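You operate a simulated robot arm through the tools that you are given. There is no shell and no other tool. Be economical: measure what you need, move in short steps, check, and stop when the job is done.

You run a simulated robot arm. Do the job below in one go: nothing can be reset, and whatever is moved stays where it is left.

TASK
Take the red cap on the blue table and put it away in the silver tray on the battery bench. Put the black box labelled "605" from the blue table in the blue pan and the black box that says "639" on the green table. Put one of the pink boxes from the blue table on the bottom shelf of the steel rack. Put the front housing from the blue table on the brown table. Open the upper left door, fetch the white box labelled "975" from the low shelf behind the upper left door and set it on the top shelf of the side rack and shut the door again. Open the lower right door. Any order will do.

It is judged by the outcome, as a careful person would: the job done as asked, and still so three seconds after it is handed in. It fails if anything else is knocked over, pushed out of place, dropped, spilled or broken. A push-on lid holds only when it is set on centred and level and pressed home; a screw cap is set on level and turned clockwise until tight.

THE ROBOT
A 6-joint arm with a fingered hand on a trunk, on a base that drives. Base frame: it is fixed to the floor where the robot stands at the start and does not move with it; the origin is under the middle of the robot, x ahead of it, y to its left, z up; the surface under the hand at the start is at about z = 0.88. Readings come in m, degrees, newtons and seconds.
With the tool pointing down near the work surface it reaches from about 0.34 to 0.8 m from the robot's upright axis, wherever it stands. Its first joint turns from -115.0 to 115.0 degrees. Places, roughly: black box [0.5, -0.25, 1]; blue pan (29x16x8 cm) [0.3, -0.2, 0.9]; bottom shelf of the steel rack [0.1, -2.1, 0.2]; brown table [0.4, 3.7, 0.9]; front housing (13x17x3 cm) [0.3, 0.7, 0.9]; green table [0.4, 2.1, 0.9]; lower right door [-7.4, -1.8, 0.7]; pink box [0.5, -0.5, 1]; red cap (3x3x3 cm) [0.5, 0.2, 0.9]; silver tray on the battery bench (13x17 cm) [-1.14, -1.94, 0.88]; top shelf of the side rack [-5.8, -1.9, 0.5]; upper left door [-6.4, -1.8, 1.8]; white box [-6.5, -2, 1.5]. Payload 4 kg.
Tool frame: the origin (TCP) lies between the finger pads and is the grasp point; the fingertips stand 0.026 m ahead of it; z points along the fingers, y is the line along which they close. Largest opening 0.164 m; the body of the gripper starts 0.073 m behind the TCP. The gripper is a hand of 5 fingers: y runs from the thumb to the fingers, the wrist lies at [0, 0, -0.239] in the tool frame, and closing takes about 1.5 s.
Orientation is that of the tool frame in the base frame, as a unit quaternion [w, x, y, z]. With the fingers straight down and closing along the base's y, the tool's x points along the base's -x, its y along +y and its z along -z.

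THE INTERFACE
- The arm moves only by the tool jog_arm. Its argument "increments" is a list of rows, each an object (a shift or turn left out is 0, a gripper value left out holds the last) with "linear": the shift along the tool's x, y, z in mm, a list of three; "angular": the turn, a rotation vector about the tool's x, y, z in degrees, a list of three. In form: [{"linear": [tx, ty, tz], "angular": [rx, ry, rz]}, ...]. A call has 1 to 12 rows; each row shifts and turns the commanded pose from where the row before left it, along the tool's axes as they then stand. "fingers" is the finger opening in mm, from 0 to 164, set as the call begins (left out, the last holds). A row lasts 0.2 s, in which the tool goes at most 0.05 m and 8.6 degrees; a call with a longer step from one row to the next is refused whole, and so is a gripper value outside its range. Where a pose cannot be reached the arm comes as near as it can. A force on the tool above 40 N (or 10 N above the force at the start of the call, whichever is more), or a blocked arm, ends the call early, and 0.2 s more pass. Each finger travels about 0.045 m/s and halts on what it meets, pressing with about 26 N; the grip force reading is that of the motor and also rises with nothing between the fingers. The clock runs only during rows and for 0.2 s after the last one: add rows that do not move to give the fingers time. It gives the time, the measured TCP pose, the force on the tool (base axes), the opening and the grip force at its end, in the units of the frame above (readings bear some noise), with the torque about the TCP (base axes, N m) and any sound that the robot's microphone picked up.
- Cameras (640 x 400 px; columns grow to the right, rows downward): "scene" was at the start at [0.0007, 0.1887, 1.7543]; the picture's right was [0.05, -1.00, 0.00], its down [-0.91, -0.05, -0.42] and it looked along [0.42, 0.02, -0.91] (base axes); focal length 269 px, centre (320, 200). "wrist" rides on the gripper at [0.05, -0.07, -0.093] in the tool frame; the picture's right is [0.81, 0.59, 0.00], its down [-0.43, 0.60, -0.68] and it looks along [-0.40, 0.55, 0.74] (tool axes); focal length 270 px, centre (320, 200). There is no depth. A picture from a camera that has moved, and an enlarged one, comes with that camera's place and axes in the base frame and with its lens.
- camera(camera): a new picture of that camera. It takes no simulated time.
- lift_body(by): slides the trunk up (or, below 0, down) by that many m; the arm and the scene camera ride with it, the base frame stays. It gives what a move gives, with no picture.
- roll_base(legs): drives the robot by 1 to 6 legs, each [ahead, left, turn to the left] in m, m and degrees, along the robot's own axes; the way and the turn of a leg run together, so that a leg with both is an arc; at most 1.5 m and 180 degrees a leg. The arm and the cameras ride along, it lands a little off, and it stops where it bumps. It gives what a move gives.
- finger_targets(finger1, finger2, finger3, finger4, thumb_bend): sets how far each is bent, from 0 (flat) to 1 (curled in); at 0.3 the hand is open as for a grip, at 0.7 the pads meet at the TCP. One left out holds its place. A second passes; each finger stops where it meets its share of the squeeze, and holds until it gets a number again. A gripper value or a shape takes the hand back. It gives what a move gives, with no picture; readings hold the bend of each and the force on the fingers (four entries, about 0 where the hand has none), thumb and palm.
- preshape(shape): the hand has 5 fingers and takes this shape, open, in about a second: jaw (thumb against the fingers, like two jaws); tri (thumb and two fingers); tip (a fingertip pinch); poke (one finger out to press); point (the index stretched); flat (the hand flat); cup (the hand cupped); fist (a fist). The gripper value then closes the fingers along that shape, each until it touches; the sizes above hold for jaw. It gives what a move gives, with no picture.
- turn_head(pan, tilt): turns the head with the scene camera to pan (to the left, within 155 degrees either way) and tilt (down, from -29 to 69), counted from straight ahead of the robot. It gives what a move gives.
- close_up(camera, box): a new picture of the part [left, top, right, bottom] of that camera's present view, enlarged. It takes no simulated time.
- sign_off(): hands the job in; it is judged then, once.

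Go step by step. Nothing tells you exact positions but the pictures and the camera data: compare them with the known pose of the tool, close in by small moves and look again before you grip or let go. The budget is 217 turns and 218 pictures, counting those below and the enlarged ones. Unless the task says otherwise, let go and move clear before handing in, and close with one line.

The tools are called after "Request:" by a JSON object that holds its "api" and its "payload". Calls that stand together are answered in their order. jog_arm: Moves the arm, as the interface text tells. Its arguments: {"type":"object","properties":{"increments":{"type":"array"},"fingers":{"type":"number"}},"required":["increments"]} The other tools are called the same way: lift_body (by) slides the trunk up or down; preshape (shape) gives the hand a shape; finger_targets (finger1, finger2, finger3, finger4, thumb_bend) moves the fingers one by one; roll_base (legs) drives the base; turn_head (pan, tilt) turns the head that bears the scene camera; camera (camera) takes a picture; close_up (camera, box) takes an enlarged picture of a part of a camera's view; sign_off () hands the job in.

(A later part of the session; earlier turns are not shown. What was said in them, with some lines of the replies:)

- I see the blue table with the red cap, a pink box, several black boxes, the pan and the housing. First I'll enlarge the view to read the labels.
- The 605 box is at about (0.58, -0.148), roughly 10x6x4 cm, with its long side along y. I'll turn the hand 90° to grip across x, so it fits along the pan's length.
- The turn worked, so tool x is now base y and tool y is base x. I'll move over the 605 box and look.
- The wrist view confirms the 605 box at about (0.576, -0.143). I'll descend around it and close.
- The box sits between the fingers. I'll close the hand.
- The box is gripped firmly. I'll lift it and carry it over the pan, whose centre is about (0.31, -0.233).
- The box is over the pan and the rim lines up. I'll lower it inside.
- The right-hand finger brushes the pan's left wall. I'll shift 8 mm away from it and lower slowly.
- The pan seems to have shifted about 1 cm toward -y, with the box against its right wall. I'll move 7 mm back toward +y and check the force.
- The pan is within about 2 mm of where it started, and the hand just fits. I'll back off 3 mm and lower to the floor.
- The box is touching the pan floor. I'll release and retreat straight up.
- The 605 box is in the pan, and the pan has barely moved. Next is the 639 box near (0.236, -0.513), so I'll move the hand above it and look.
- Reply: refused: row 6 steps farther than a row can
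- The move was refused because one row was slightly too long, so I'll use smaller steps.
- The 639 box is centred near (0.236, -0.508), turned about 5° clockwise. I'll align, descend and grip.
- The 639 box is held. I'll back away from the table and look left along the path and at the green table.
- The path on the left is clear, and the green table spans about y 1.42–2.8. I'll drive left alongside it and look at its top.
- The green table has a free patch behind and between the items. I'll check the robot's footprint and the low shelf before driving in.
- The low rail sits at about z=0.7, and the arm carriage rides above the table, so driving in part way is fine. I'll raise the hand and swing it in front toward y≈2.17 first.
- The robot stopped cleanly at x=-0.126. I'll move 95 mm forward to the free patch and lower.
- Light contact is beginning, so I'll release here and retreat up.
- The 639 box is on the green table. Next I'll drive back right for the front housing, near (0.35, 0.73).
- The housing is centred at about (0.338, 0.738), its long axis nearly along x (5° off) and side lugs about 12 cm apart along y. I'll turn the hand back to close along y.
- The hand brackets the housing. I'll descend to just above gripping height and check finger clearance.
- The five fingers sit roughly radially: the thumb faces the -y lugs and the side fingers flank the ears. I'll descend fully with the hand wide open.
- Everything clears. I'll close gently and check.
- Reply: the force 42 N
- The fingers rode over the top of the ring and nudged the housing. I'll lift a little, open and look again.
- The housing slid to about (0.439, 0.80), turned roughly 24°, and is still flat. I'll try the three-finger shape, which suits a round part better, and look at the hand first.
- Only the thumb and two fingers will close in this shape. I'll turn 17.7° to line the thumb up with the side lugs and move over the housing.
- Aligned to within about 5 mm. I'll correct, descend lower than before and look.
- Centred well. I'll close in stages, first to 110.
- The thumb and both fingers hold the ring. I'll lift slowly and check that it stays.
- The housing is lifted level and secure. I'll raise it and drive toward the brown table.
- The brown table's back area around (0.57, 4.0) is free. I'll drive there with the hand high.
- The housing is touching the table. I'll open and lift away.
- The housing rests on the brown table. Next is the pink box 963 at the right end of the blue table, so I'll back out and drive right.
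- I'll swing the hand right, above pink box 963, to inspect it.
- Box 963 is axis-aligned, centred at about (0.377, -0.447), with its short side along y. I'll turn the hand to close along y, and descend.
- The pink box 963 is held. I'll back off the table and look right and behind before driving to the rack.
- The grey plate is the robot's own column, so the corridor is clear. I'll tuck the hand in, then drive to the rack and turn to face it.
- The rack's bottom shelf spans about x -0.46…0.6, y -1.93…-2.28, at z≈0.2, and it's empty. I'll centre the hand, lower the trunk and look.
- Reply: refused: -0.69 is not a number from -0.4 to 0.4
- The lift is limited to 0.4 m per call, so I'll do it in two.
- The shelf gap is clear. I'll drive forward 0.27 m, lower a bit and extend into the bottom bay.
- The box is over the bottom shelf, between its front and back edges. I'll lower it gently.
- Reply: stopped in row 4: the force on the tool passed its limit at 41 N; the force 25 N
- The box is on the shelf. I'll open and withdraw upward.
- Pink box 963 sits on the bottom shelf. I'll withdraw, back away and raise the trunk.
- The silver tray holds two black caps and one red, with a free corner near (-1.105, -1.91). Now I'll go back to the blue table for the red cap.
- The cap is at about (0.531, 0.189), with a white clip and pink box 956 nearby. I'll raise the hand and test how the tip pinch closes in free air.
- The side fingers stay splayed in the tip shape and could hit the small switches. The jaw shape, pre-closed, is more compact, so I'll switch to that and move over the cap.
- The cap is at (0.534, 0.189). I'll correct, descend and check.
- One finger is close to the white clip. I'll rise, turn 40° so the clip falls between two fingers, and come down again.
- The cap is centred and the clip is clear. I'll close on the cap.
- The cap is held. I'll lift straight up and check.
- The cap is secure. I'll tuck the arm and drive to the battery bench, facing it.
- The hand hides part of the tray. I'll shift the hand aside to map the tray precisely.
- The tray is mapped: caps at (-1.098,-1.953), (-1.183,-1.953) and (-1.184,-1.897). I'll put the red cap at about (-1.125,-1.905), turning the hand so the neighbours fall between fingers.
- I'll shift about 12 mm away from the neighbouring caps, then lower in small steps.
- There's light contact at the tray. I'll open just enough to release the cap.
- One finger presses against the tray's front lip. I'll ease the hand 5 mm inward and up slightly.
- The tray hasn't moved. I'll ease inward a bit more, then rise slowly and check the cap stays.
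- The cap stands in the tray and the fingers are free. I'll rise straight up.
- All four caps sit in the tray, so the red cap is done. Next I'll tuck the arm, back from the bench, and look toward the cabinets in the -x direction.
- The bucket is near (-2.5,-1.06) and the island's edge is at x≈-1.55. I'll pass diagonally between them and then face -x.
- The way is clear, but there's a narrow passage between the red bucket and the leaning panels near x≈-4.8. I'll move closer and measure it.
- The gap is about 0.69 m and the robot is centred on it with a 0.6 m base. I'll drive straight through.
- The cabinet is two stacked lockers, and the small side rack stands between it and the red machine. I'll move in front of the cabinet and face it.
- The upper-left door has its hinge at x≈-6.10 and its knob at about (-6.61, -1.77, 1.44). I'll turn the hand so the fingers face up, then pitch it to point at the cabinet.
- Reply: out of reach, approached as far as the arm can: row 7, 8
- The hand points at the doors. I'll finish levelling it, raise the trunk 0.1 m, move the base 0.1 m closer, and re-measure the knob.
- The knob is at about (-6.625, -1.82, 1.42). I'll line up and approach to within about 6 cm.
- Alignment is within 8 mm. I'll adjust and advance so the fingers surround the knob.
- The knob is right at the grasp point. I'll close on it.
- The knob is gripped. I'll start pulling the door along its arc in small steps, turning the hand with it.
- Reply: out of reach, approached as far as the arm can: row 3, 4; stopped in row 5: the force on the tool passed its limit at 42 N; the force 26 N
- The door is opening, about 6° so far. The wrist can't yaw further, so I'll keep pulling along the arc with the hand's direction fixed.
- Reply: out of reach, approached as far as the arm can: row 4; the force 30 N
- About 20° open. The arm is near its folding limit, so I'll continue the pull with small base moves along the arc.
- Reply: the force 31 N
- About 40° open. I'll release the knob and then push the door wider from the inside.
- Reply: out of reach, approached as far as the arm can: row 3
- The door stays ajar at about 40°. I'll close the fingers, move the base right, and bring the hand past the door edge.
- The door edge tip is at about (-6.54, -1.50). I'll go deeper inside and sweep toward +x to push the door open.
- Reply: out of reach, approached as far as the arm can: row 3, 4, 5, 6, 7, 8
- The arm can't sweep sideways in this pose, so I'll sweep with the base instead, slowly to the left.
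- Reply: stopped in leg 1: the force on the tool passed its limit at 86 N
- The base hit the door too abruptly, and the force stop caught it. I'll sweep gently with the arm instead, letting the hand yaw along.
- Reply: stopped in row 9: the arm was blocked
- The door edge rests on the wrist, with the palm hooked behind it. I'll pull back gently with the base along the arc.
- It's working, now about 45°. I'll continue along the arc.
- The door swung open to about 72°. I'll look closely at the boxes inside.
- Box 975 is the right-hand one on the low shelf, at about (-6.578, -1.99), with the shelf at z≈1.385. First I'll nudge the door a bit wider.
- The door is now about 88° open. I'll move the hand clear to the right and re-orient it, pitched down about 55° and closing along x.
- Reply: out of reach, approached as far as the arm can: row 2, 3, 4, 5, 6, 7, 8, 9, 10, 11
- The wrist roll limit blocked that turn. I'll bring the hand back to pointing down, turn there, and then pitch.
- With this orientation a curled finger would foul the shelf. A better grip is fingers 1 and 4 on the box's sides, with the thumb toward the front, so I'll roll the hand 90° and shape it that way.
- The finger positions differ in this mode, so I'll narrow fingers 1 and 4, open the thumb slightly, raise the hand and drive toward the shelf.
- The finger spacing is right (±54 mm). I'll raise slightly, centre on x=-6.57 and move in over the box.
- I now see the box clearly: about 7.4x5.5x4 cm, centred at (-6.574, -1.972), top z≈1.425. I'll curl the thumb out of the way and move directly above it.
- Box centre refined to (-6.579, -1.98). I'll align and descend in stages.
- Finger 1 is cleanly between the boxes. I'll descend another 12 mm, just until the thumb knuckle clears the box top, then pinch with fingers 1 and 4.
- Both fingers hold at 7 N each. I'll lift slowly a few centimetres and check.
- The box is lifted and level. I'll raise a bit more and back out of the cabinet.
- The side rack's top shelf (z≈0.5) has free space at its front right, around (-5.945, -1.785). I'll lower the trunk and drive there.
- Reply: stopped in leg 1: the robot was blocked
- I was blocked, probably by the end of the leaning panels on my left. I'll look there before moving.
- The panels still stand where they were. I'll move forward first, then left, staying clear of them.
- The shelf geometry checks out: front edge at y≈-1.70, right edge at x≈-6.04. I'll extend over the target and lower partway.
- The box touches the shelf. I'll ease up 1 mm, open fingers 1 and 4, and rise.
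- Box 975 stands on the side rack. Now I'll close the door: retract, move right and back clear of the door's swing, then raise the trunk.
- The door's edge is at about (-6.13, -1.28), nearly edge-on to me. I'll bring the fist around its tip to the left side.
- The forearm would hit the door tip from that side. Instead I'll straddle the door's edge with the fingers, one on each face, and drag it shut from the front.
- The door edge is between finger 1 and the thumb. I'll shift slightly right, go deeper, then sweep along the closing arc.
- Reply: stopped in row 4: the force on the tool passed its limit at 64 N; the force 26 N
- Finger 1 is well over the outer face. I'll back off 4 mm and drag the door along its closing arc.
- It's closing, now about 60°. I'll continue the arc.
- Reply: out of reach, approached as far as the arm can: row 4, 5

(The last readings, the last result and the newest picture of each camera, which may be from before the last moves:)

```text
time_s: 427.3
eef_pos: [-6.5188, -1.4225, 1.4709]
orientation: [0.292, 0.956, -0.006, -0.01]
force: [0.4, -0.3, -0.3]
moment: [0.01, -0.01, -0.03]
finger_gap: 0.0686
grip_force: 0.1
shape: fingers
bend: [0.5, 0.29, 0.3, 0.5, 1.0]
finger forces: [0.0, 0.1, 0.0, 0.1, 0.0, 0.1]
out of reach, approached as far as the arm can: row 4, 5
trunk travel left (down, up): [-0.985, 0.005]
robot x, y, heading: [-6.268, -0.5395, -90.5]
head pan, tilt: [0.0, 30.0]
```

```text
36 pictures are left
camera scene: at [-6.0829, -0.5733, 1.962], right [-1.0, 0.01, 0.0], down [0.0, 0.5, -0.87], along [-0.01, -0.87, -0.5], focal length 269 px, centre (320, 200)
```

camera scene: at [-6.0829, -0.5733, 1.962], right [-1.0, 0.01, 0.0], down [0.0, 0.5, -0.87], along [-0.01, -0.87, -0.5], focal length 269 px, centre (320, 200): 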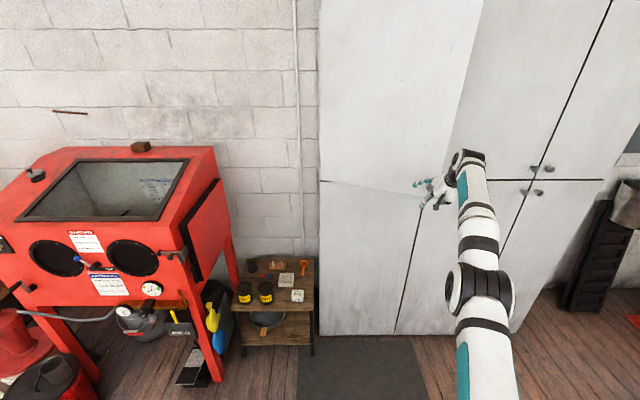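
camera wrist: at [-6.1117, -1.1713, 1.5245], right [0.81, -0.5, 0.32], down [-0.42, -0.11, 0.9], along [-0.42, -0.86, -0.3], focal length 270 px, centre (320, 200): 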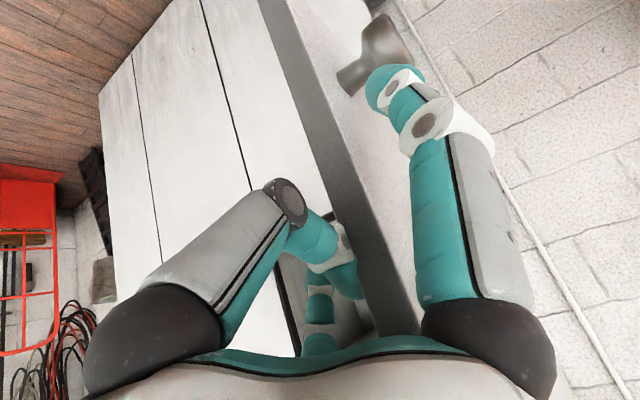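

The door swung most of the way by itself. I'll make a fist and push it flush from the front.

Request:
{"api": "preshape", "payload": {"shape": "fist"}}

Request:
{"api": "roll_base", "payload": {"legs": [[0.2, 0.02, 0]]}}

Request:
{"api": "camera", "payload": {"camera": "scene"}}

```text
time_s: 428.2
eef_pos: [-6.5201, -1.4214, 1.4719]
orientation: [0.293, 0.956, -0.005, -0.008]
force: [0.6, -0.3, -0.3]
moment: [0.02, 0.0, -0.04]
finger_gap: 0.0003
grip_force: 0.1
shape: fist
bend: [0.88, 0.86, 0.9, 0.88, 0.96]
finger forces: [0.0, 0.1, 0.0, 0.0, 0.0, 0.0]
trunk travel left (down, up): [-0.985, 0.005]
robot x, y, heading: [-6.2667, -0.5364, -90.6]
head pan, tilt: [0.0, 30.0]
```

```text
time_s: 429.8
eef_pos: [-6.5032, -1.6235, 1.4713]
orientation: [0.294, 0.956, -0.007, -0.01]
force: [-0.8, -0.3, 0.5]
moment: [0.0, 0.01, 0.0]
finger_gap: 0.0
grip_force: 0.1
shape: fist
bend: [0.88, 0.86, 0.91, 0.88, 0.97]
finger forces: [0.1, 0.1, 0.0, 0.0, 0.0, 0.1]
trunk travel left (down, up): [-0.985, 0.005]
robot x, y, heading: [-6.2521, -0.7413, -90.6]
head pan, tilt: [0.0, 30.0]
```

```text
35 pictures are left
camera scene: at [-6.0653, -0.7751, 1.9621], right [-1.0, 0.01, 0.0], down [0.01, 0.5, -0.87], along [-0.01, -0.87, -0.5], focal length 269 px, centre (320, 200)
```

scene: 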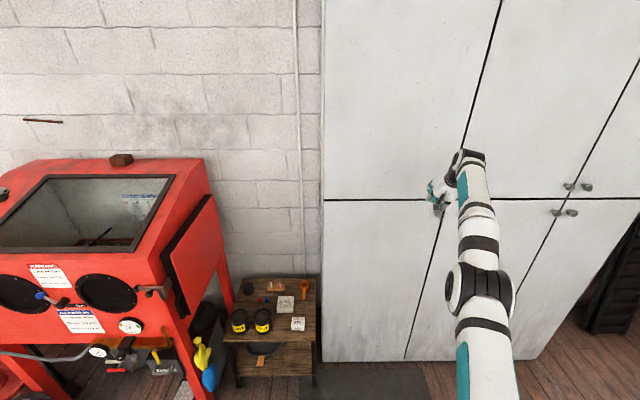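

The door looks shut. I'll press gently to be sure it's flush.

Request:
{"api": "roll_base", "payload": {"legs": [[0.1, 0, 0]]}}

Request:
{"api": "roll_base", "payload": {"legs": [[0.05, 0, 0]]}}

Request:
{"api": "close_up", "payload": {"camera": "scene", "box": [300, 60, 524, 200]}}

```text
time_s: 431.0
eef_pos: [-6.5057, -1.7247, 1.4716]
orientation: [0.292, 0.956, -0.008, -0.009]
force: [0.5, -0.4, 0.2]
moment: [0.01, -0.01, 0.02]
finger_gap: 0.0
grip_force: 0.0
shape: fist
bend: [0.88, 0.86, 0.91, 0.88, 0.98]
finger forces: [0.1, 0.1, 0.0, 0.1, 0.0, 0.1]
trunk travel left (down, up): [-0.985, 0.005]
robot x, y, heading: [-6.2504, -0.8434, -90.6]
head pan, tilt: [0.0, 30.0]
```

```text
time_s: 431.9
eef_pos: [-6.5056, -1.7767, 1.4702]
orientation: [0.293, 0.956, -0.007, -0.01]
force: [0.1, -0.3, -0.9]
moment: [0.01, 0.03, 0.02]
finger_gap: 0.0
grip_force: 0.1
shape: fist
bend: [0.88, 0.86, 0.91, 0.88, 0.98]
finger forces: [0.1, 0.0, 0.1, 0.0, 0.0, 0.0]
trunk travel left (down, up): [-0.985, 0.005]
robot x, y, heading: [-6.2474, -0.8942, -90.7]
head pan, tilt: [0.0, 30.0]
```

```text
2.86 times, centred on (412, 130) of scene
camera zoom: at [-6.0673, -0.928, 1.9621], right [-1.0, 0.01, 0.0], down [0.01, 0.5, -0.87], along [-0.01, -0.87, -0.5], focal length 769 px, centre (57, 400)
```

zoom: 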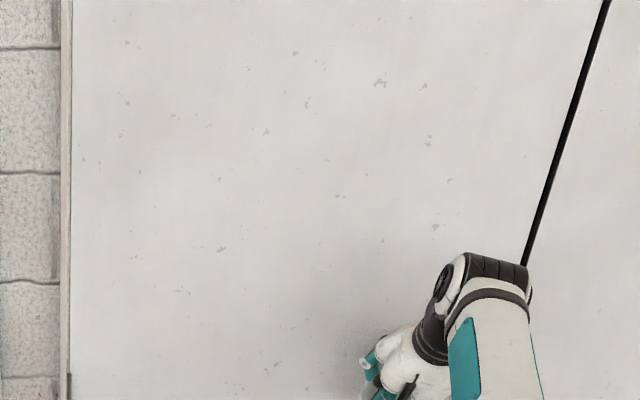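

Request:
{"api": "roll_base", "payload": {"legs": [[0.03, 0, 0]]}}

Request:
{"api": "roll_base", "payload": {"legs": [[0.02, 0, 0]]}}

```text
time_s: 432.9
eef_pos: [-6.5072, -1.8037, 1.4708]
orientation: [0.289, 0.957, -0.006, -0.009]
force: [0.1, 0.7, -0.1]
moment: [0.03, 0.02, 0.01]
finger_gap: 0.0001
grip_force: 0.1
shape: fist
bend: [0.88, 0.86, 0.92, 0.88, 0.98]
finger forces: [0.0, 0.0, 0.1, 0.0, 0.0, 0.0]
trunk travel left (down, up): [-0.985, 0.005]
robot x, y, heading: [-6.2493, -0.9229, -91.1]
head pan, tilt: [0.0, 30.0]
stopped in leg 1: the force on the tool passed its limit at 61 N (the readings are from after the stop); the commanded pose is now the measured one
```

```text
time_s: 433.8
eef_pos: [-6.5094, -1.8067, 1.4746]
orientation: [0.286, 0.958, -0.004, -0.009]
force: [2.2, 16.4, 3.0]
moment: [-0.84, 0.04, 0.64]
finger_gap: 0.0001
grip_force: 0.1
shape: fist
bend: [0.88, 0.86, 0.92, 0.88, 0.98]
finger forces: [0.1, 17.4, 0.1, 0.1, 0.1, 0.0]
trunk travel left (down, up): [-0.985, 0.005]
robot x, y, heading: [-6.2544, -0.9344, -90.9]
head pan, tilt: [0.0, 30.0]
stopped in leg 1: the force on the tool passed its limit at 56 N (the readings are from after the stop); the commanded pose is now the measured one
```

The upper-left door is firmly shut. Next is the lower-right door, with its knob near (-7.235, -1.80, 1.29), so I'll back off, level the hand and move right.

Request:
{"api": "roll_base", "payload": {"legs": [[-0.4, 0, 0.8], [0, -0.82, 0]]}}

Request:
{"api": "jog_arm", "payload": {"increments": [{"angular": [-8, 0, 0]}, {"angular": [-8, 0, 0]}, {"angular": [-8, 0, 0]}, {"angular": [-8, 0, 0]}, {"angular": [-8, 0, 0]}, {"angular": [-8, 0, 0]}, {"angular": [-8, 0, 0]}, {}]}}

Request:
{"api": "preshape", "payload": {"shape": "jaw"}}

Request:
{"api": "lift_body", "payload": {"by": -0.17}}

Request:
{"api": "camera", "payload": {"camera": "scene"}}

Request:
{"api": "camera", "payload": {"camera": "wrist"}}

```text
time_s: 440.2
eef_pos: [-7.3059, -1.4172, 1.4719]
orientation: [0.286, 0.958, 0.006, -0.006]
force: [0.6, -0.6, -0.6]
moment: [0.03, 0.02, 0.03]
finger_gap: 0.0001
grip_force: 0.1
shape: fist
bend: [1.0, 0.94, 1.0, 1.0, 1.0]
finger forces: [0.0, 0.1, 0.0, 0.0, 0.0, 0.0]
trunk travel left (down, up): [-0.985, 0.005]
robot x, y, heading: [-7.0697, -0.5382, -89.6]
head pan, tilt: [0.0, 30.0]
```

```text
time_s: 442.0
eef_pos: [-7.3045, -1.4171, 1.4724]
orientation: [0.703, 0.711, 0.009, -0.002]
force: [-0.5, 0.3, 0.6]
moment: [0.03, 0.0, -0.01]
finger_gap: 0.0002
grip_force: 0.1
shape: fist
bend: [1.0, 0.94, 1.0, 1.0, 1.0]
finger forces: [0.0, 0.0, 0.0, 0.0, 0.1, 0.0]
trunk travel left (down, up): [-0.985, 0.005]
robot x, y, heading: [-7.0717, -0.537, -89.4]
head pan, tilt: [0.0, 30.0]
```

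```text
time_s: 442.9
eef_pos: [-7.3039, -1.4171, 1.4727]
orientation: [0.702, 0.712, 0.009, -0.002]
force: [-0.6, 0.3, -0.3]
moment: [-0.01, 0.01, -0.05]
finger_gap: 0.1637
grip_force: 0.1
shape: jaw
bend: [0.3, 0.3, 0.3, 0.3, 0.3]
finger forces: [0.0, 0.0, 0.1, 0.0, 0.0, 0.0]
trunk travel left (down, up): [-0.985, 0.005]
robot x, y, heading: [-7.0697, -0.539, -89.5]
head pan, tilt: [0.0, 30.0]
```

```text
time_s: 444.9
eef_pos: [-7.3053, -1.4182, 1.3017]
orientation: [0.702, 0.712, 0.009, -0.003]
force: [-0.3, -0.2, 0.1]
moment: [0.02, 0.03, 0.01]
finger_gap: 0.1639
grip_force: 0.0
shape: jaw
bend: [0.3, 0.3, 0.3, 0.3, 0.3]
finger forces: [0.1, 0.0, 0.0, 0.0, 0.0, 0.0]
trunk travel left (down, up): [-0.815, 0.175]
robot x, y, heading: [-7.0718, -0.5371, -89.7]
head pan, tilt: [0.0, 30.0]
```

```text
33 pictures are left
camera scene: at [-6.8835, -0.5651, 1.7922], right [-1.0, -0.01, 0.0], down [0.0, 0.5, -0.87], along [0.01, -0.87, -0.5], focal length 269 px, centre (320, 200)
```

scene: 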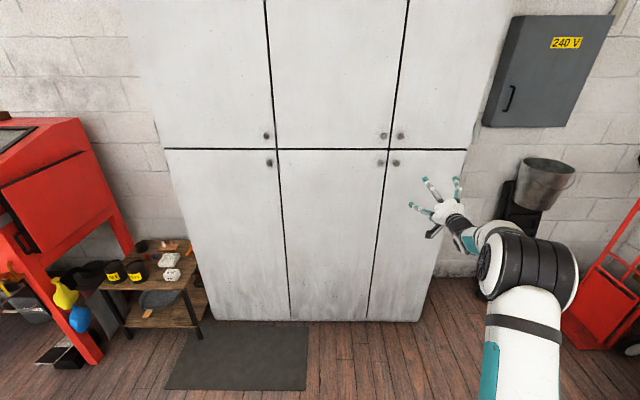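

```text
32 pictures are left
camera wrist: at [-7.2585, -1.3223, 1.2332], right [0.82, 0.0, 0.57], down [-0.43, 0.67, 0.61], along [-0.38, -0.75, 0.54], focal length 270 px, centre (320, 200)
```

wrist: 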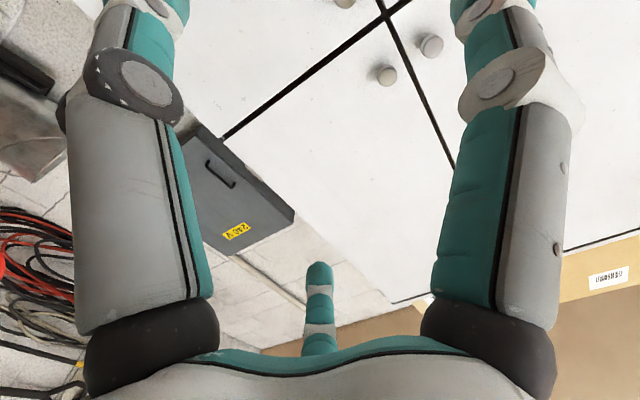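

The lower-right knob is at about (-7.243, -1.80, 1.292), and the door is about 0.38 m wide with its hinge on the right. I'll line up and approach.

Request:
{"api": "jog_arm", "payload": {"increments": [{"linear": [31, -5, 0]}, {"linear": [31, -5, 0]}, {}, {}, {}, {}], "fingers": 70}}

Request:
{"api": "roll_base", "payload": {"legs": [[0.27, 0, 0]]}}

Request:
{"api": "camera", "payload": {"camera": "wrist"}}

Request:
{"api": "close_up", "payload": {"camera": "scene", "box": [320, 130, 480, 230]}}

```text
time_s: 446.3
eef_pos: [-7.2438, -1.4161, 1.2908]
orientation: [0.703, 0.712, 0.009, -0.003]
force: [-0.5, 0.0, 1.0]
moment: [0.03, 0.02, -0.03]
finger_gap: 0.0706
grip_force: 0.0
shape: jaw
bend: [0.4, 0.4, 0.4, 0.4, 0.7]
finger forces: [0.0, 0.1, 0.1, 0.0, 0.0, 0.0]
trunk travel left (down, up): [-0.815, 0.175]
robot x, y, heading: [-7.0728, -0.5349, -89.6]
head pan, tilt: [0.0, 30.0]
```

```text
time_s: 448.2
eef_pos: [-7.2391, -1.6886, 1.2901]
orientation: [0.701, 0.713, 0.01, -0.001]
force: [0.1, -0.2, 0.6]
moment: [0.0, 0.02, -0.01]
finger_gap: 0.0703
grip_force: 0.1
shape: jaw
bend: [0.4, 0.4, 0.4, 0.4, 0.7]
finger forces: [0.0, 0.0, 0.0, 0.0, 0.0, 0.0]
trunk travel left (down, up): [-0.815, 0.175]
robot x, y, heading: [-7.0681, -0.8027, -89.3]
head pan, tilt: [0.0, 30.0]
```

```text
31 pictures are left
camera wrist: at [-7.1922, -1.5918, 1.2211], right [0.82, 0.0, 0.57], down [-0.43, 0.66, 0.61], along [-0.38, -0.75, 0.54], focal length 270 px, centre (320, 200)
```

wrist: 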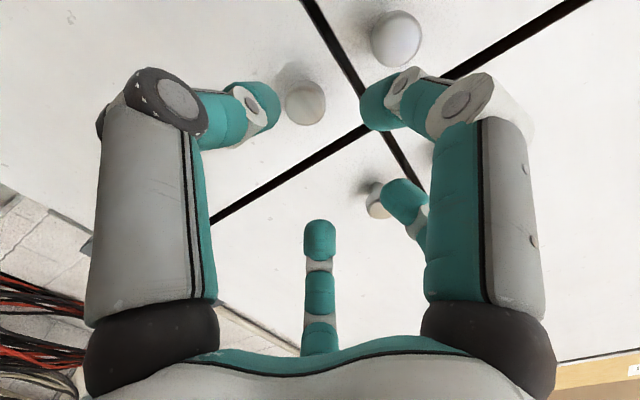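

```text
4.00 times, centred on (400, 180) of scene
camera zoom: at [-6.8807, -0.8356, 1.7921], right [-1.0, -0.01, 0.0], down [-0.01, 0.5, -0.87], along [0.01, -0.87, -0.5], focal length 1077 px, centre (0, 280)
```

zoom: 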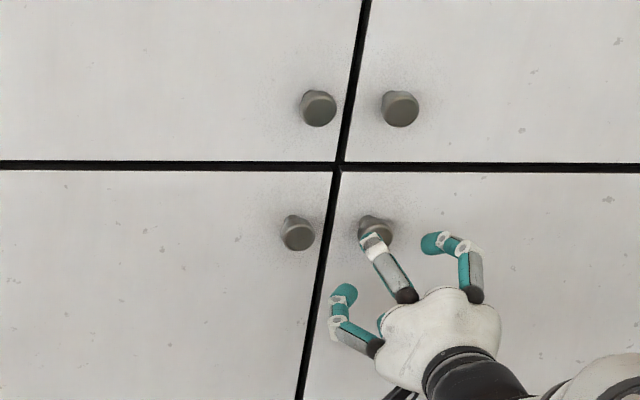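

Nearly aligned. I'll adjust 7 mm right and 11 mm down, then advance with the base so the fingers surround the knob.

Request:
{"api": "jog_arm", "payload": {"increments": [{"linear": [-7, -11, 0]}, {}]}}

Request:
{"api": "roll_base", "payload": {"legs": [[0.06, 0, 0]]}}

Request:
{"api": "camera", "payload": {"camera": "wrist"}}

```text
time_s: 448.8
eef_pos: [-7.2457, -1.6864, 1.2797]
orientation: [0.702, 0.712, 0.01, -0.001]
force: [0.3, 0.1, 0.1]
moment: [0.01, 0.0, 0.0]
finger_gap: 0.0704
grip_force: 0.1
shape: jaw
bend: [0.4, 0.4, 0.4, 0.4, 0.7]
finger forces: [0.1, 0.1, 0.1, 0.0, 0.0, 0.0]
trunk travel left (down, up): [-0.815, 0.175]
robot x, y, heading: [-7.0687, -0.8046, -89.2]
head pan, tilt: [0.0, 30.0]
```

```text
time_s: 449.7
eef_pos: [-7.2471, -1.7479, 1.2785]
orientation: [0.701, 0.713, 0.009, -0.002]
force: [-0.3, 0.1, 0.2]
moment: [-0.02, -0.01, -0.02]
finger_gap: 0.0707
grip_force: 0.0
shape: jaw
bend: [0.4, 0.4, 0.4, 0.4, 0.7]
finger forces: [0.0, 0.1, 0.0, 0.0, 0.1, 0.0]
trunk travel left (down, up): [-0.815, 0.175]
robot x, y, heading: [-7.0684, -0.8676, -89.2]
head pan, tilt: [0.0, 30.0]
```

```text
29 pictures are left
camera wrist: at [-7.1995, -1.6517, 1.2094], right [0.82, 0.0, 0.57], down [-0.43, 0.66, 0.61], along [-0.38, -0.75, 0.54], focal length 270 px, centre (320, 200)
```

wrist: 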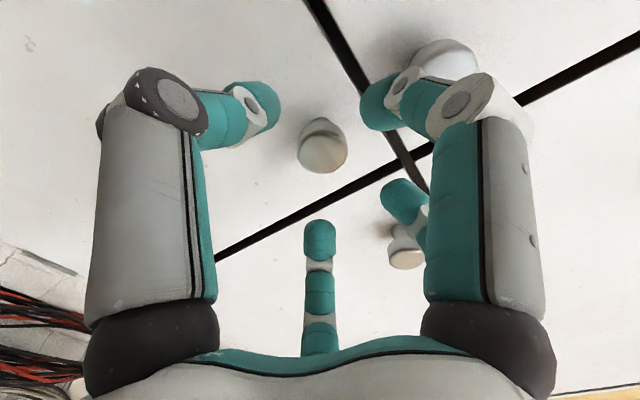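

Finger 1 would brush the neighbouring knob. I'll roll the hand 36° so that knob falls between two fingers.

Request:
{"api": "jog_arm", "payload": {"increments": [{"angular": [0, 0, 7.2]}, {"angular": [0, 0, 7.2]}, {"angular": [0, 0, 7.2]}, {"angular": [0, 0, 7.2]}, {"angular": [0, 0, 7.2]}, {}, {}], "fingers": 60}}

Request:
{"api": "camera", "payload": {"camera": "wrist"}}

```text
time_s: 451.3
eef_pos: [-7.2476, -1.745, 1.2814]
orientation: [0.668, 0.68, -0.21, 0.215]
force: [-0.2, 0.3, 0.4]
moment: [-0.01, 0.01, 0.01]
finger_gap: 0.0606
grip_force: 0.0
shape: jaw
bend: [0.44, 0.44, 0.44, 0.44, 0.7]
finger forces: [0.0, 0.0, 0.0, 0.1, 0.0, 0.0]
trunk travel left (down, up): [-0.815, 0.175]
robot x, y, heading: [-7.0667, -0.8637, -89.3]
head pan, tilt: [0.0, 30.0]
```

```text
28 pictures are left
camera wrist: at [-7.1675, -1.6505, 1.2534], right [0.32, -0.01, 0.95], down [-0.7, 0.67, 0.25], along [-0.63, -0.75, 0.21], focal length 270 px, centre (320, 200)
```

wrist: 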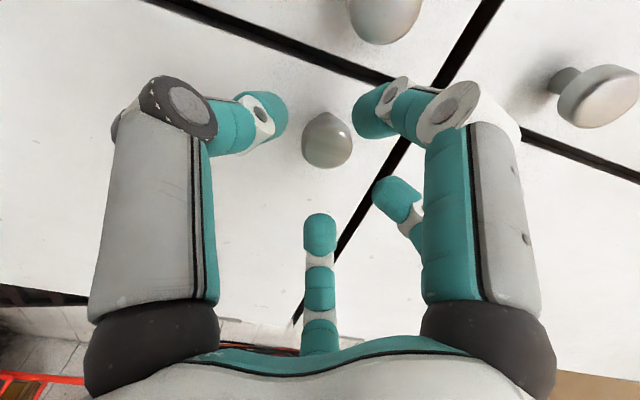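

Request:
{"api": "roll_base", "payload": {"legs": [[0.04, 0, 0]]}}

Request:
{"api": "camera", "payload": {"camera": "wrist"}}

```text
time_s: 452.2
eef_pos: [-7.2459, -1.7877, 1.2786]
orientation: [0.667, 0.681, -0.211, 0.215]
force: [0.2, -0.5, -0.6]
moment: [-0.03, 0.0, -0.01]
finger_gap: 0.0606
grip_force: 0.2
shape: jaw
bend: [0.44, 0.44, 0.44, 0.44, 0.7]
finger forces: [0.1, 0.0, 0.1, 0.0, 0.0, 0.0]
trunk travel left (down, up): [-0.815, 0.175]
robot x, y, heading: [-7.0691, -0.9048, -89.5]
head pan, tilt: [0.0, 30.0]
```

```text
27 pictures are left
camera wrist: at [-7.1671, -1.6922, 1.2518], right [0.32, -0.01, 0.95], down [-0.7, 0.67, 0.25], along [-0.63, -0.75, 0.21], focal length 270 px, centre (320, 200)
```

wrist: 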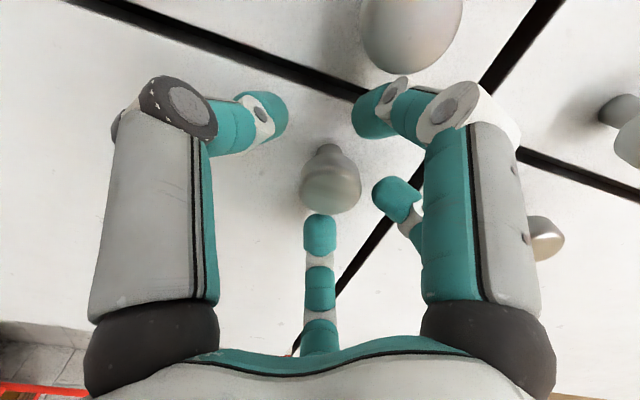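

The knob is at the grasp point. I'll close on it and pull with small base steps along the arc.

Request:
{"api": "jog_arm", "payload": {"increments": [{}, {}, {}, {}, {}, {}, {}], "fingers": 10}}

Request:
{"api": "roll_base", "payload": {"legs": [[-0.057, -0.013, 0], [-0.054, -0.023, 0]]}}

Request:
{"api": "camera", "payload": {"camera": "scene"}}

```text
time_s: 453.8
eef_pos: [-7.2475, -1.7851, 1.2807]
orientation: [0.669, 0.68, -0.211, 0.214]
force: [-5.0, 0.9, 7.1]
moment: [-0.32, -0.02, -0.19]
finger_gap: 0.0211
grip_force: 26.0
shape: jaw
bend: [0.77, 0.56, 0.56, 0.76, 0.7]
finger forces: [22.1, 27.2, 26.9, 21.8, 20.2, 0.0]
trunk travel left (down, up): [-0.815, 0.175]
robot x, y, heading: [-7.0672, -0.9047, -89.3]
head pan, tilt: [0.0, 30.0]
```

```text
time_s: 455.4
eef_pos: [-7.2767, -1.6724, 1.2815]
orientation: [0.668, 0.681, -0.209, 0.215]
force: [25.6, 8.7, 2.8]
moment: [-0.17, 0.01, 1.51]
finger_gap: 0.0217
grip_force: 25.8
shape: jaw
bend: [0.79, 0.56, 0.58, 0.6, 0.69]
finger forces: [44.3, 27.7, 21.1, 18.5, 33.6, 0.0]
trunk travel left (down, up): [-0.815, 0.175]
robot x, y, heading: [-7.1037, -0.7955, -89.5]
head pan, tilt: [0.0, 30.0]
```

```text
26 pictures are left
camera scene: at [-6.9113, -0.8193, 1.7916], right [-1.0, -0.01, 0.0], down [-0.01, 0.5, -0.87], along [0.01, -0.87, -0.5], focal length 269 px, centre (320, 200)
```

scene: 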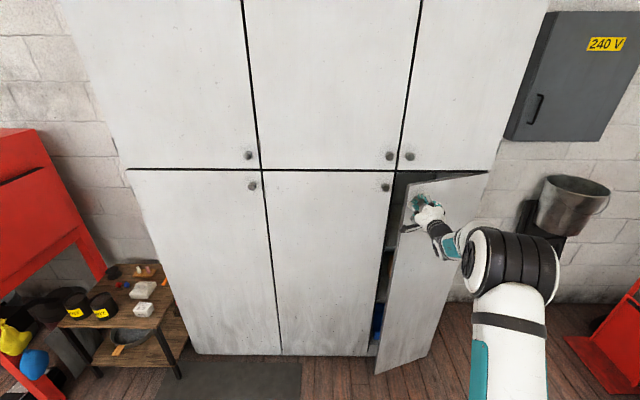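

About 20° open. I'll continue along the arc.

Request:
{"api": "roll_base", "payload": {"legs": [[-0.053, -0.022, 0], [-0.045, -0.035, 0]]}}

Request:
{"api": "camera", "payload": {"camera": "scene"}}

```text
time_s: 456.9
eef_pos: [-7.3369, -1.5739, 1.2812]
orientation: [0.668, 0.681, -0.21, 0.215]
force: [17.7, 16.1, 3.8]
moment: [0.01, 0.04, 0.65]
finger_gap: 0.0203
grip_force: 25.7
shape: jaw
bend: [0.78, 0.57, 0.82, 0.76, 0.68]
finger forces: [34.8, 19.0, 18.6, 23.6, 20.2, 0.1]
trunk travel left (down, up): [-0.815, 0.175]
robot x, y, heading: [-7.1573, -0.6997, -89.6]
head pan, tilt: [0.0, 30.0]
```

```text
25 pictures are left
camera scene: at [-6.9721, -0.7208, 1.7919], right [-1.0, -0.01, 0.0], down [-0.01, 0.5, -0.87], along [0.01, -0.87, -0.5], focal length 269 px, centre (320, 200)
```

scene: 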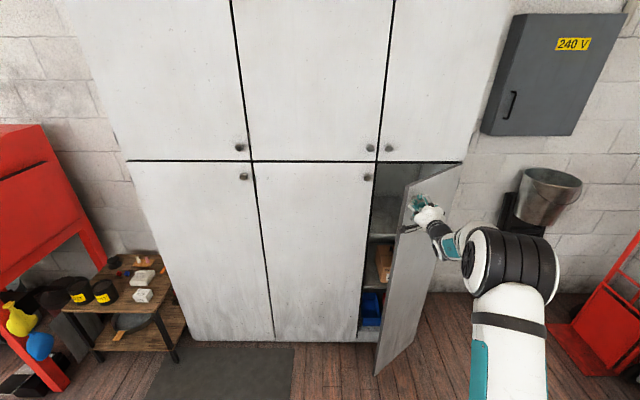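

About 40° open. I'll take two more small steps.

Request:
{"api": "roll_base", "payload": {"legs": [[-0.028, -0.038, 0], [-0.02, -0.042, 0]]}}

Request:
{"api": "jog_arm", "payload": {"increments": [{}, {}, {}, {}, {}], "fingers": 75}}

Request:
{"api": "camera", "payload": {"camera": "scene"}}

```text
time_s: 457.9
eef_pos: [-7.3641, -1.5451, 1.2802]
orientation: [0.667, 0.683, -0.202, 0.219]
force: [13.4, 14.3, 7.6]
moment: [-0.06, 0.06, 0.2]
finger_gap: 0.0192
grip_force: 26.5
shape: jaw
bend: [0.78, 0.57, 0.82, 0.77, 0.67]
finger forces: [29.5, 25.2, 0.1, 26.5, 13.0, 0.0]
trunk travel left (down, up): [-0.815, 0.175]
robot x, y, heading: [-7.1979, -0.6686, -89.4]
head pan, tilt: [0.0, 30.0]
stopped in leg 1: the force on the tool passed its limit at 42 N (the readings are from after the stop); the commanded pose is now the measured one
```

```text
time_s: 459.1
eef_pos: [-7.3706, -1.5472, 1.2762]
orientation: [0.665, 0.684, -0.206, 0.219]
force: [-0.4, -0.2, 0.4]
moment: [0.01, 0.0, 0.02]
finger_gap: 0.0746
grip_force: 0.1
shape: jaw
bend: [0.39, 0.39, 0.39, 0.39, 0.7]
finger forces: [0.0, 0.1, 0.0, 0.1, 0.0, 0.1]
trunk travel left (down, up): [-0.815, 0.175]
robot x, y, heading: [-7.2026, -0.6613, -89.5]
head pan, tilt: [0.0, 30.0]
```

```text
24 pictures are left
camera scene: at [-7.0127, -0.695, 1.7921], right [-1.0, -0.01, 0.0], down [-0.01, 0.5, -0.87], along [0.01, -0.87, -0.5], focal length 269 px, centre (320, 200)
```

scene: 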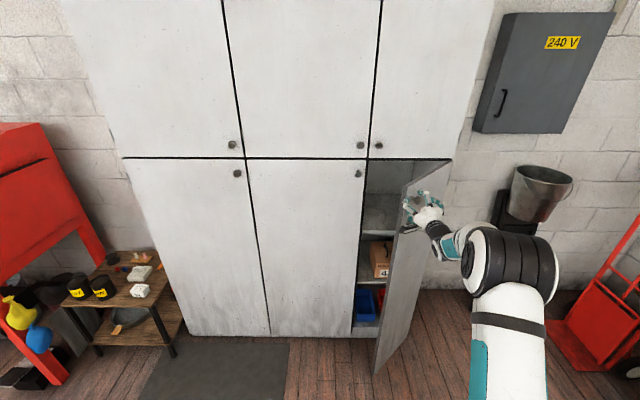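

About 48° open. I'll withdraw, close the fist, go inside the door and push it wider from within.

Request:
{"api": "roll_base", "payload": {"legs": [[-0.13, 0.0, 0], [0, 0.22, 0]]}}

Request:
{"api": "preshape", "payload": {"shape": "fist"}}

Request:
{"api": "roll_base", "payload": {"legs": [[0.24, 0, 0]]}}

Request:
{"api": "camera", "payload": {"camera": "scene"}}

```text
time_s: 461.8
eef_pos: [-7.1428, -1.4148, 1.2765]
orientation: [0.665, 0.684, -0.205, 0.219]
force: [0.3, -0.2, 0.8]
moment: [0.03, 0.0, -0.03]
finger_gap: 0.0747
grip_force: 0.0
shape: jaw
bend: [0.39, 0.39, 0.39, 0.39, 0.7]
finger forces: [0.0, 0.0, 0.0, 0.1, 0.1, 0.0]
trunk travel left (down, up): [-0.815, 0.175]
robot x, y, heading: [-6.9734, -0.5316, -89.1]
head pan, tilt: [0.0, 30.0]
```

```text
time_s: 462.6
eef_pos: [-7.1435, -1.416, 1.2765]
orientation: [0.665, 0.685, -0.204, 0.218]
force: [0.3, 0.2, -0.6]
moment: [0.0, 0.02, 0.0]
finger_gap: 0.0
grip_force: 0.0
shape: fist
bend: [1.0, 1.0, 1.0, 1.0, 0.63]
finger forces: [0.1, 0.0, 0.0, 0.0, 0.1, 0.0]
trunk travel left (down, up): [-0.815, 0.175]
robot x, y, heading: [-6.9745, -0.535, -89.3]
head pan, tilt: [0.0, 30.0]
```

```text
time_s: 464.4
eef_pos: [-7.1447, -1.656, 1.2756]
orientation: [0.665, 0.684, -0.207, 0.218]
force: [0.1, 0.0, -0.1]
moment: [-0.02, -0.02, 0.01]
finger_gap: 0.0001
grip_force: 0.0
shape: fist
bend: [1.0, 1.0, 1.0, 1.0, 0.63]
finger forces: [0.0, 0.0, 0.0, 0.0, 0.1, 0.0]
trunk travel left (down, up): [-0.815, 0.175]
robot x, y, heading: [-6.9698, -0.7702, -89.1]
head pan, tilt: [0.0, 30.0]
```

```text
23 pictures are left
camera scene: at [-6.7846, -0.8046, 1.7921], right [-1.0, -0.01, 0.0], down [-0.01, 0.5, -0.87], along [0.01, -0.87, -0.5], focal length 269 px, centre (320, 200)
```

scene: 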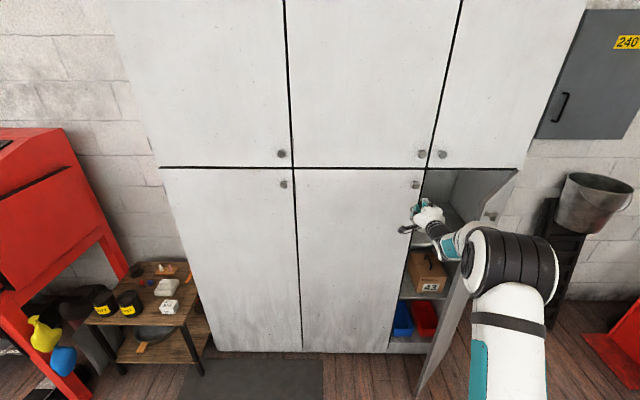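

Request:
{"api": "roll_base", "payload": {"legs": [[0, -0.08, 0], [0, -0.06, 0]]}}

Request:
{"api": "roll_base", "payload": {"legs": [[0, -0.06, 0], [0, -0.06, 0]]}}

Request:
{"api": "camera", "payload": {"camera": "scene"}}

```text
time_s: 466.1
eef_pos: [-7.2613, -1.6562, 1.2747]
orientation: [0.663, 0.686, -0.202, 0.221]
force: [3.7, 3.5, 0.5]
moment: [-0.01, -0.02, -0.41]
finger_gap: 0.0001
grip_force: 0.1
shape: fist
bend: [1.0, 1.0, 1.0, 1.0, 0.63]
finger forces: [0.0, 0.0, 0.0, 0.1, 0.1, 4.6]
trunk travel left (down, up): [-0.815, 0.175]
robot x, y, heading: [-7.0965, -0.7758, -89.1]
head pan, tilt: [0.0, 30.0]
stopped in leg 2: the force on the tool passed its limit at 100 N (the readings are from after the stop); the commanded pose is now the measured one
```

```text
time_s: 466.9
eef_pos: [-7.2623, -1.6552, 1.2734]
orientation: [0.66, 0.689, -0.194, 0.227]
force: [12.1, 13.0, 1.1]
moment: [0.1, 0.04, -1.72]
finger_gap: 0.0
grip_force: 0.0
shape: fist
bend: [1.0, 1.0, 1.0, 1.0, 0.63]
finger forces: [0.1, 0.1, 0.1, 0.0, 0.1, 17.9]
trunk travel left (down, up): [-0.815, 0.175]
robot x, y, heading: [-7.113, -0.7753, -89.0]
head pan, tilt: [0.0, 30.0]
stopped in leg 1: the robot was blocked; the commanded pose is now the measured one
```

```text
22 pictures are left
camera scene: at [-6.9245, -0.7997, 1.792], right [-1.0, -0.02, 0.0], down [-0.01, 0.5, -0.87], along [0.02, -0.87, -0.5], focal length 269 px, centre (320, 200)
```

scene: 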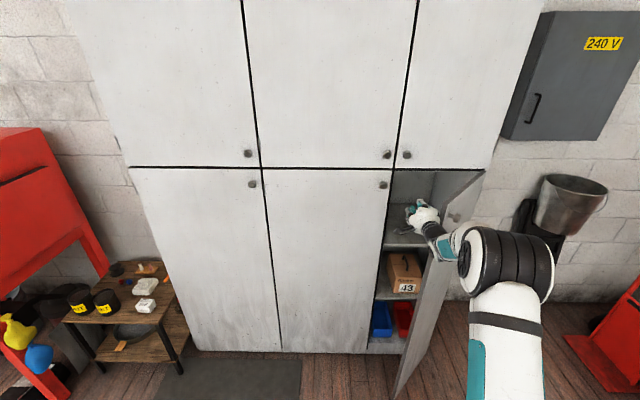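

As with the other door, pulling back while hooked works better. I'll pull back along the arc.

Request:
{"api": "roll_base", "payload": {"legs": [[-0.06, -0.02, 0]]}}

Request:
{"api": "roll_base", "payload": {"legs": [[-0.05, -0.05, 0]]}}

Request:
{"api": "camera", "payload": {"camera": "scene"}}

```text
time_s: 467.9
eef_pos: [-7.2869, -1.5991, 1.2725]
orientation: [0.661, 0.689, -0.195, 0.226]
force: [0.6, 0.7, -0.2]
moment: [0.02, 0.03, 0.01]
finger_gap: 0.0
grip_force: 0.1
shape: fist
bend: [1.0, 1.0, 1.0, 1.0, 0.63]
finger forces: [0.0, 0.0, 0.1, 0.1, 0.0, 0.0]
trunk travel left (down, up): [-0.815, 0.175]
robot x, y, heading: [-7.1356, -0.7157, -89.1]
head pan, tilt: [0.0, 30.0]
```

```text
time_s: 468.9
eef_pos: [-7.338, -1.5499, 1.2729]
orientation: [0.661, 0.688, -0.197, 0.226]
force: [-0.6, 0.4, 0.0]
moment: [-0.03, 0.03, 0.0]
finger_gap: 0.0
grip_force: 0.0
shape: fist
bend: [1.0, 1.0, 1.0, 1.0, 0.63]
finger forces: [0.1, 0.0, 0.0, 0.0, 0.0, 0.0]
trunk travel left (down, up): [-0.815, 0.175]
robot x, y, heading: [-7.1831, -0.6688, -88.8]
head pan, tilt: [0.0, 30.0]
```

```text
21 pictures are left
camera scene: at [-6.9996, -0.6948, 1.7923], right [-1.0, -0.02, 0.0], down [-0.01, 0.5, -0.87], along [0.02, -0.87, -0.5], focal length 269 px, centre (320, 200)
```

scene: 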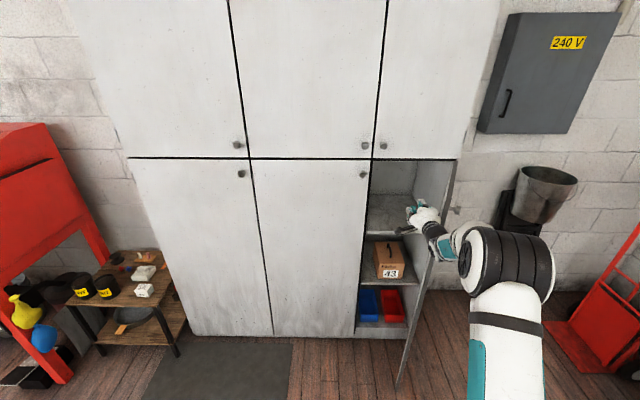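

About 65° open now. One more gentle push to the right should bring it near 80–90°.

Request:
{"api": "roll_base", "payload": {"legs": [[-0.03, -0.06, 0]]}}

Request:
{"api": "roll_base", "payload": {"legs": [[0, -0.07, 0]]}}

Request:
{"api": "camera", "payload": {"camera": "scene"}}

```text
time_s: 469.9
eef_pos: [-7.3985, -1.5214, 1.2729]
orientation: [0.66, 0.689, -0.196, 0.226]
force: [-0.5, -0.1, 0.1]
moment: [0.01, 0.01, 0.03]
finger_gap: 0.0
grip_force: 0.0
shape: fist
bend: [1.0, 1.0, 1.0, 1.0, 0.63]
finger forces: [0.0, 0.0, 0.0, 0.0, 0.0, 0.1]
trunk travel left (down, up): [-0.815, 0.175]
robot x, y, heading: [-7.2405, -0.641, -88.9]
head pan, tilt: [0.0, 30.0]
```

```text
time_s: 470.9
eef_pos: [-7.4691, -1.5235, 1.2716]
orientation: [0.66, 0.689, -0.196, 0.226]
force: [-0.6, -0.2, -0.2]
moment: [0.02, 0.01, 0.02]
finger_gap: 0.0
grip_force: 0.1
shape: fist
bend: [1.0, 1.0, 1.0, 1.0, 0.63]
finger forces: [0.0, 0.1, 0.0, 0.0, 0.1, 0.1]
trunk travel left (down, up): [-0.815, 0.175]
robot x, y, heading: [-7.319, -0.6399, -88.7]
head pan, tilt: [0.0, 30.0]
```

```text
20 pictures are left
camera scene: at [-7.1316, -0.6682, 1.7923], right [-1.0, -0.02, 0.0], down [-0.01, 0.5, -0.87], along [0.02, -0.87, -0.5], focal length 269 px, centre (320, 200)
```

scene: 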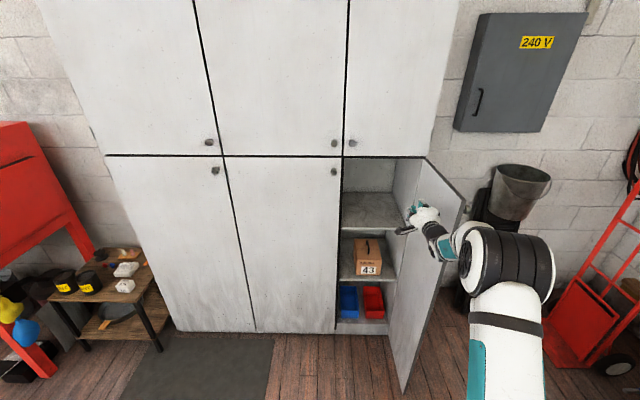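

The lower-right door is wide open. I'll withdraw clear of it and do a final check.

Request:
{"api": "roll_base", "payload": {"legs": [[0, 0.1, 0], [-0.15, 0.05, 0]]}}

Request:
{"api": "camera", "payload": {"camera": "scene"}}

Request:
{"api": "turn_head", "payload": {"pan": 60, "tilt": 30}}

Request:
{"api": "camera", "payload": {"camera": "scene"}}

```text
time_s: 473.1
eef_pos: [-7.3199, -1.3686, 1.2726]
orientation: [0.661, 0.689, -0.196, 0.225]
force: [0.1, 0.8, -0.2]
moment: [0.07, -0.01, -0.02]
finger_gap: 0.0
grip_force: 0.1
shape: fist
bend: [1.0, 1.0, 1.0, 1.0, 0.63]
finger forces: [0.0, 0.0, 0.0, 0.1, 0.1, 0.1]
trunk travel left (down, up): [-0.815, 0.175]
robot x, y, heading: [-7.17, -0.486, -89.0]
head pan, tilt: [0.0, 30.0]
```

```text
19 pictures are left
camera scene: at [-6.9815, -0.5135, 1.7921], right [-1.0, -0.02, 0.0], down [-0.01, 0.5, -0.87], along [0.02, -0.87, -0.5], focal length 269 px, centre (320, 200)
```

scene: 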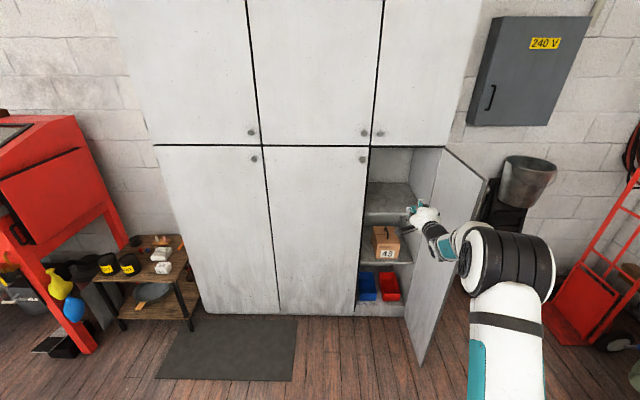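

```text
time_s: 474.4
eef_pos: [-7.3196, -1.3699, 1.2724]
orientation: [0.66, 0.689, -0.196, 0.226]
force: [0.8, -0.8, -0.4]
moment: [0.01, 0.02, 0.0]
finger_gap: 0.0001
grip_force: 0.1
shape: fist
bend: [1.0, 1.0, 1.0, 1.0, 0.63]
finger forces: [0.1, 0.0, 0.0, 0.0, 0.0, 0.1]
trunk travel left (down, up): [-0.815, 0.175]
robot x, y, heading: [-7.1677, -0.4882, -89.1]
head pan, tilt: [60.0, 30.0]
```

```text
18 pictures are left
camera scene: at [-6.9046, -0.4685, 1.7921], right [-0.48, -0.88, 0.0], down [-0.44, 0.24, -0.87], along [0.76, -0.42, -0.5], focal length 269 px, centre (320, 200)
```

scene: 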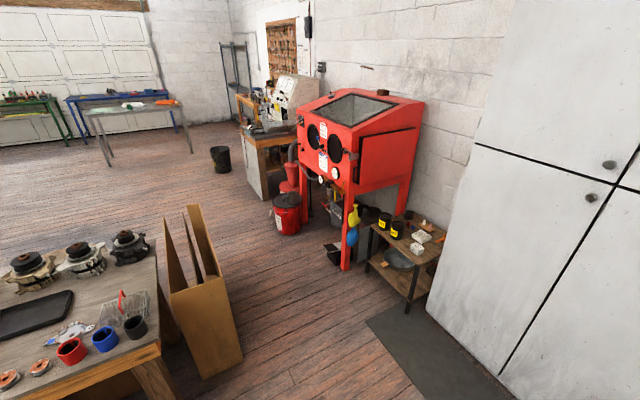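

Everything is where it was asked for: the upper-left door is shut, the lower-right door is open, box 975 is on the side rack, and the hand is clear. I'm handing in now.

Request:
{"api": "sign_off", "payload": {}}

```text
The job is handed in.
```

The job is handed in with every item placed as asked. The front housing got pushed about 12 cm across the blue table on a failed first grip before I moved it. The blue pan also shifted about 2 mm. The robot bumped the panels leaning near the cabinet, but they looked upright and in place.
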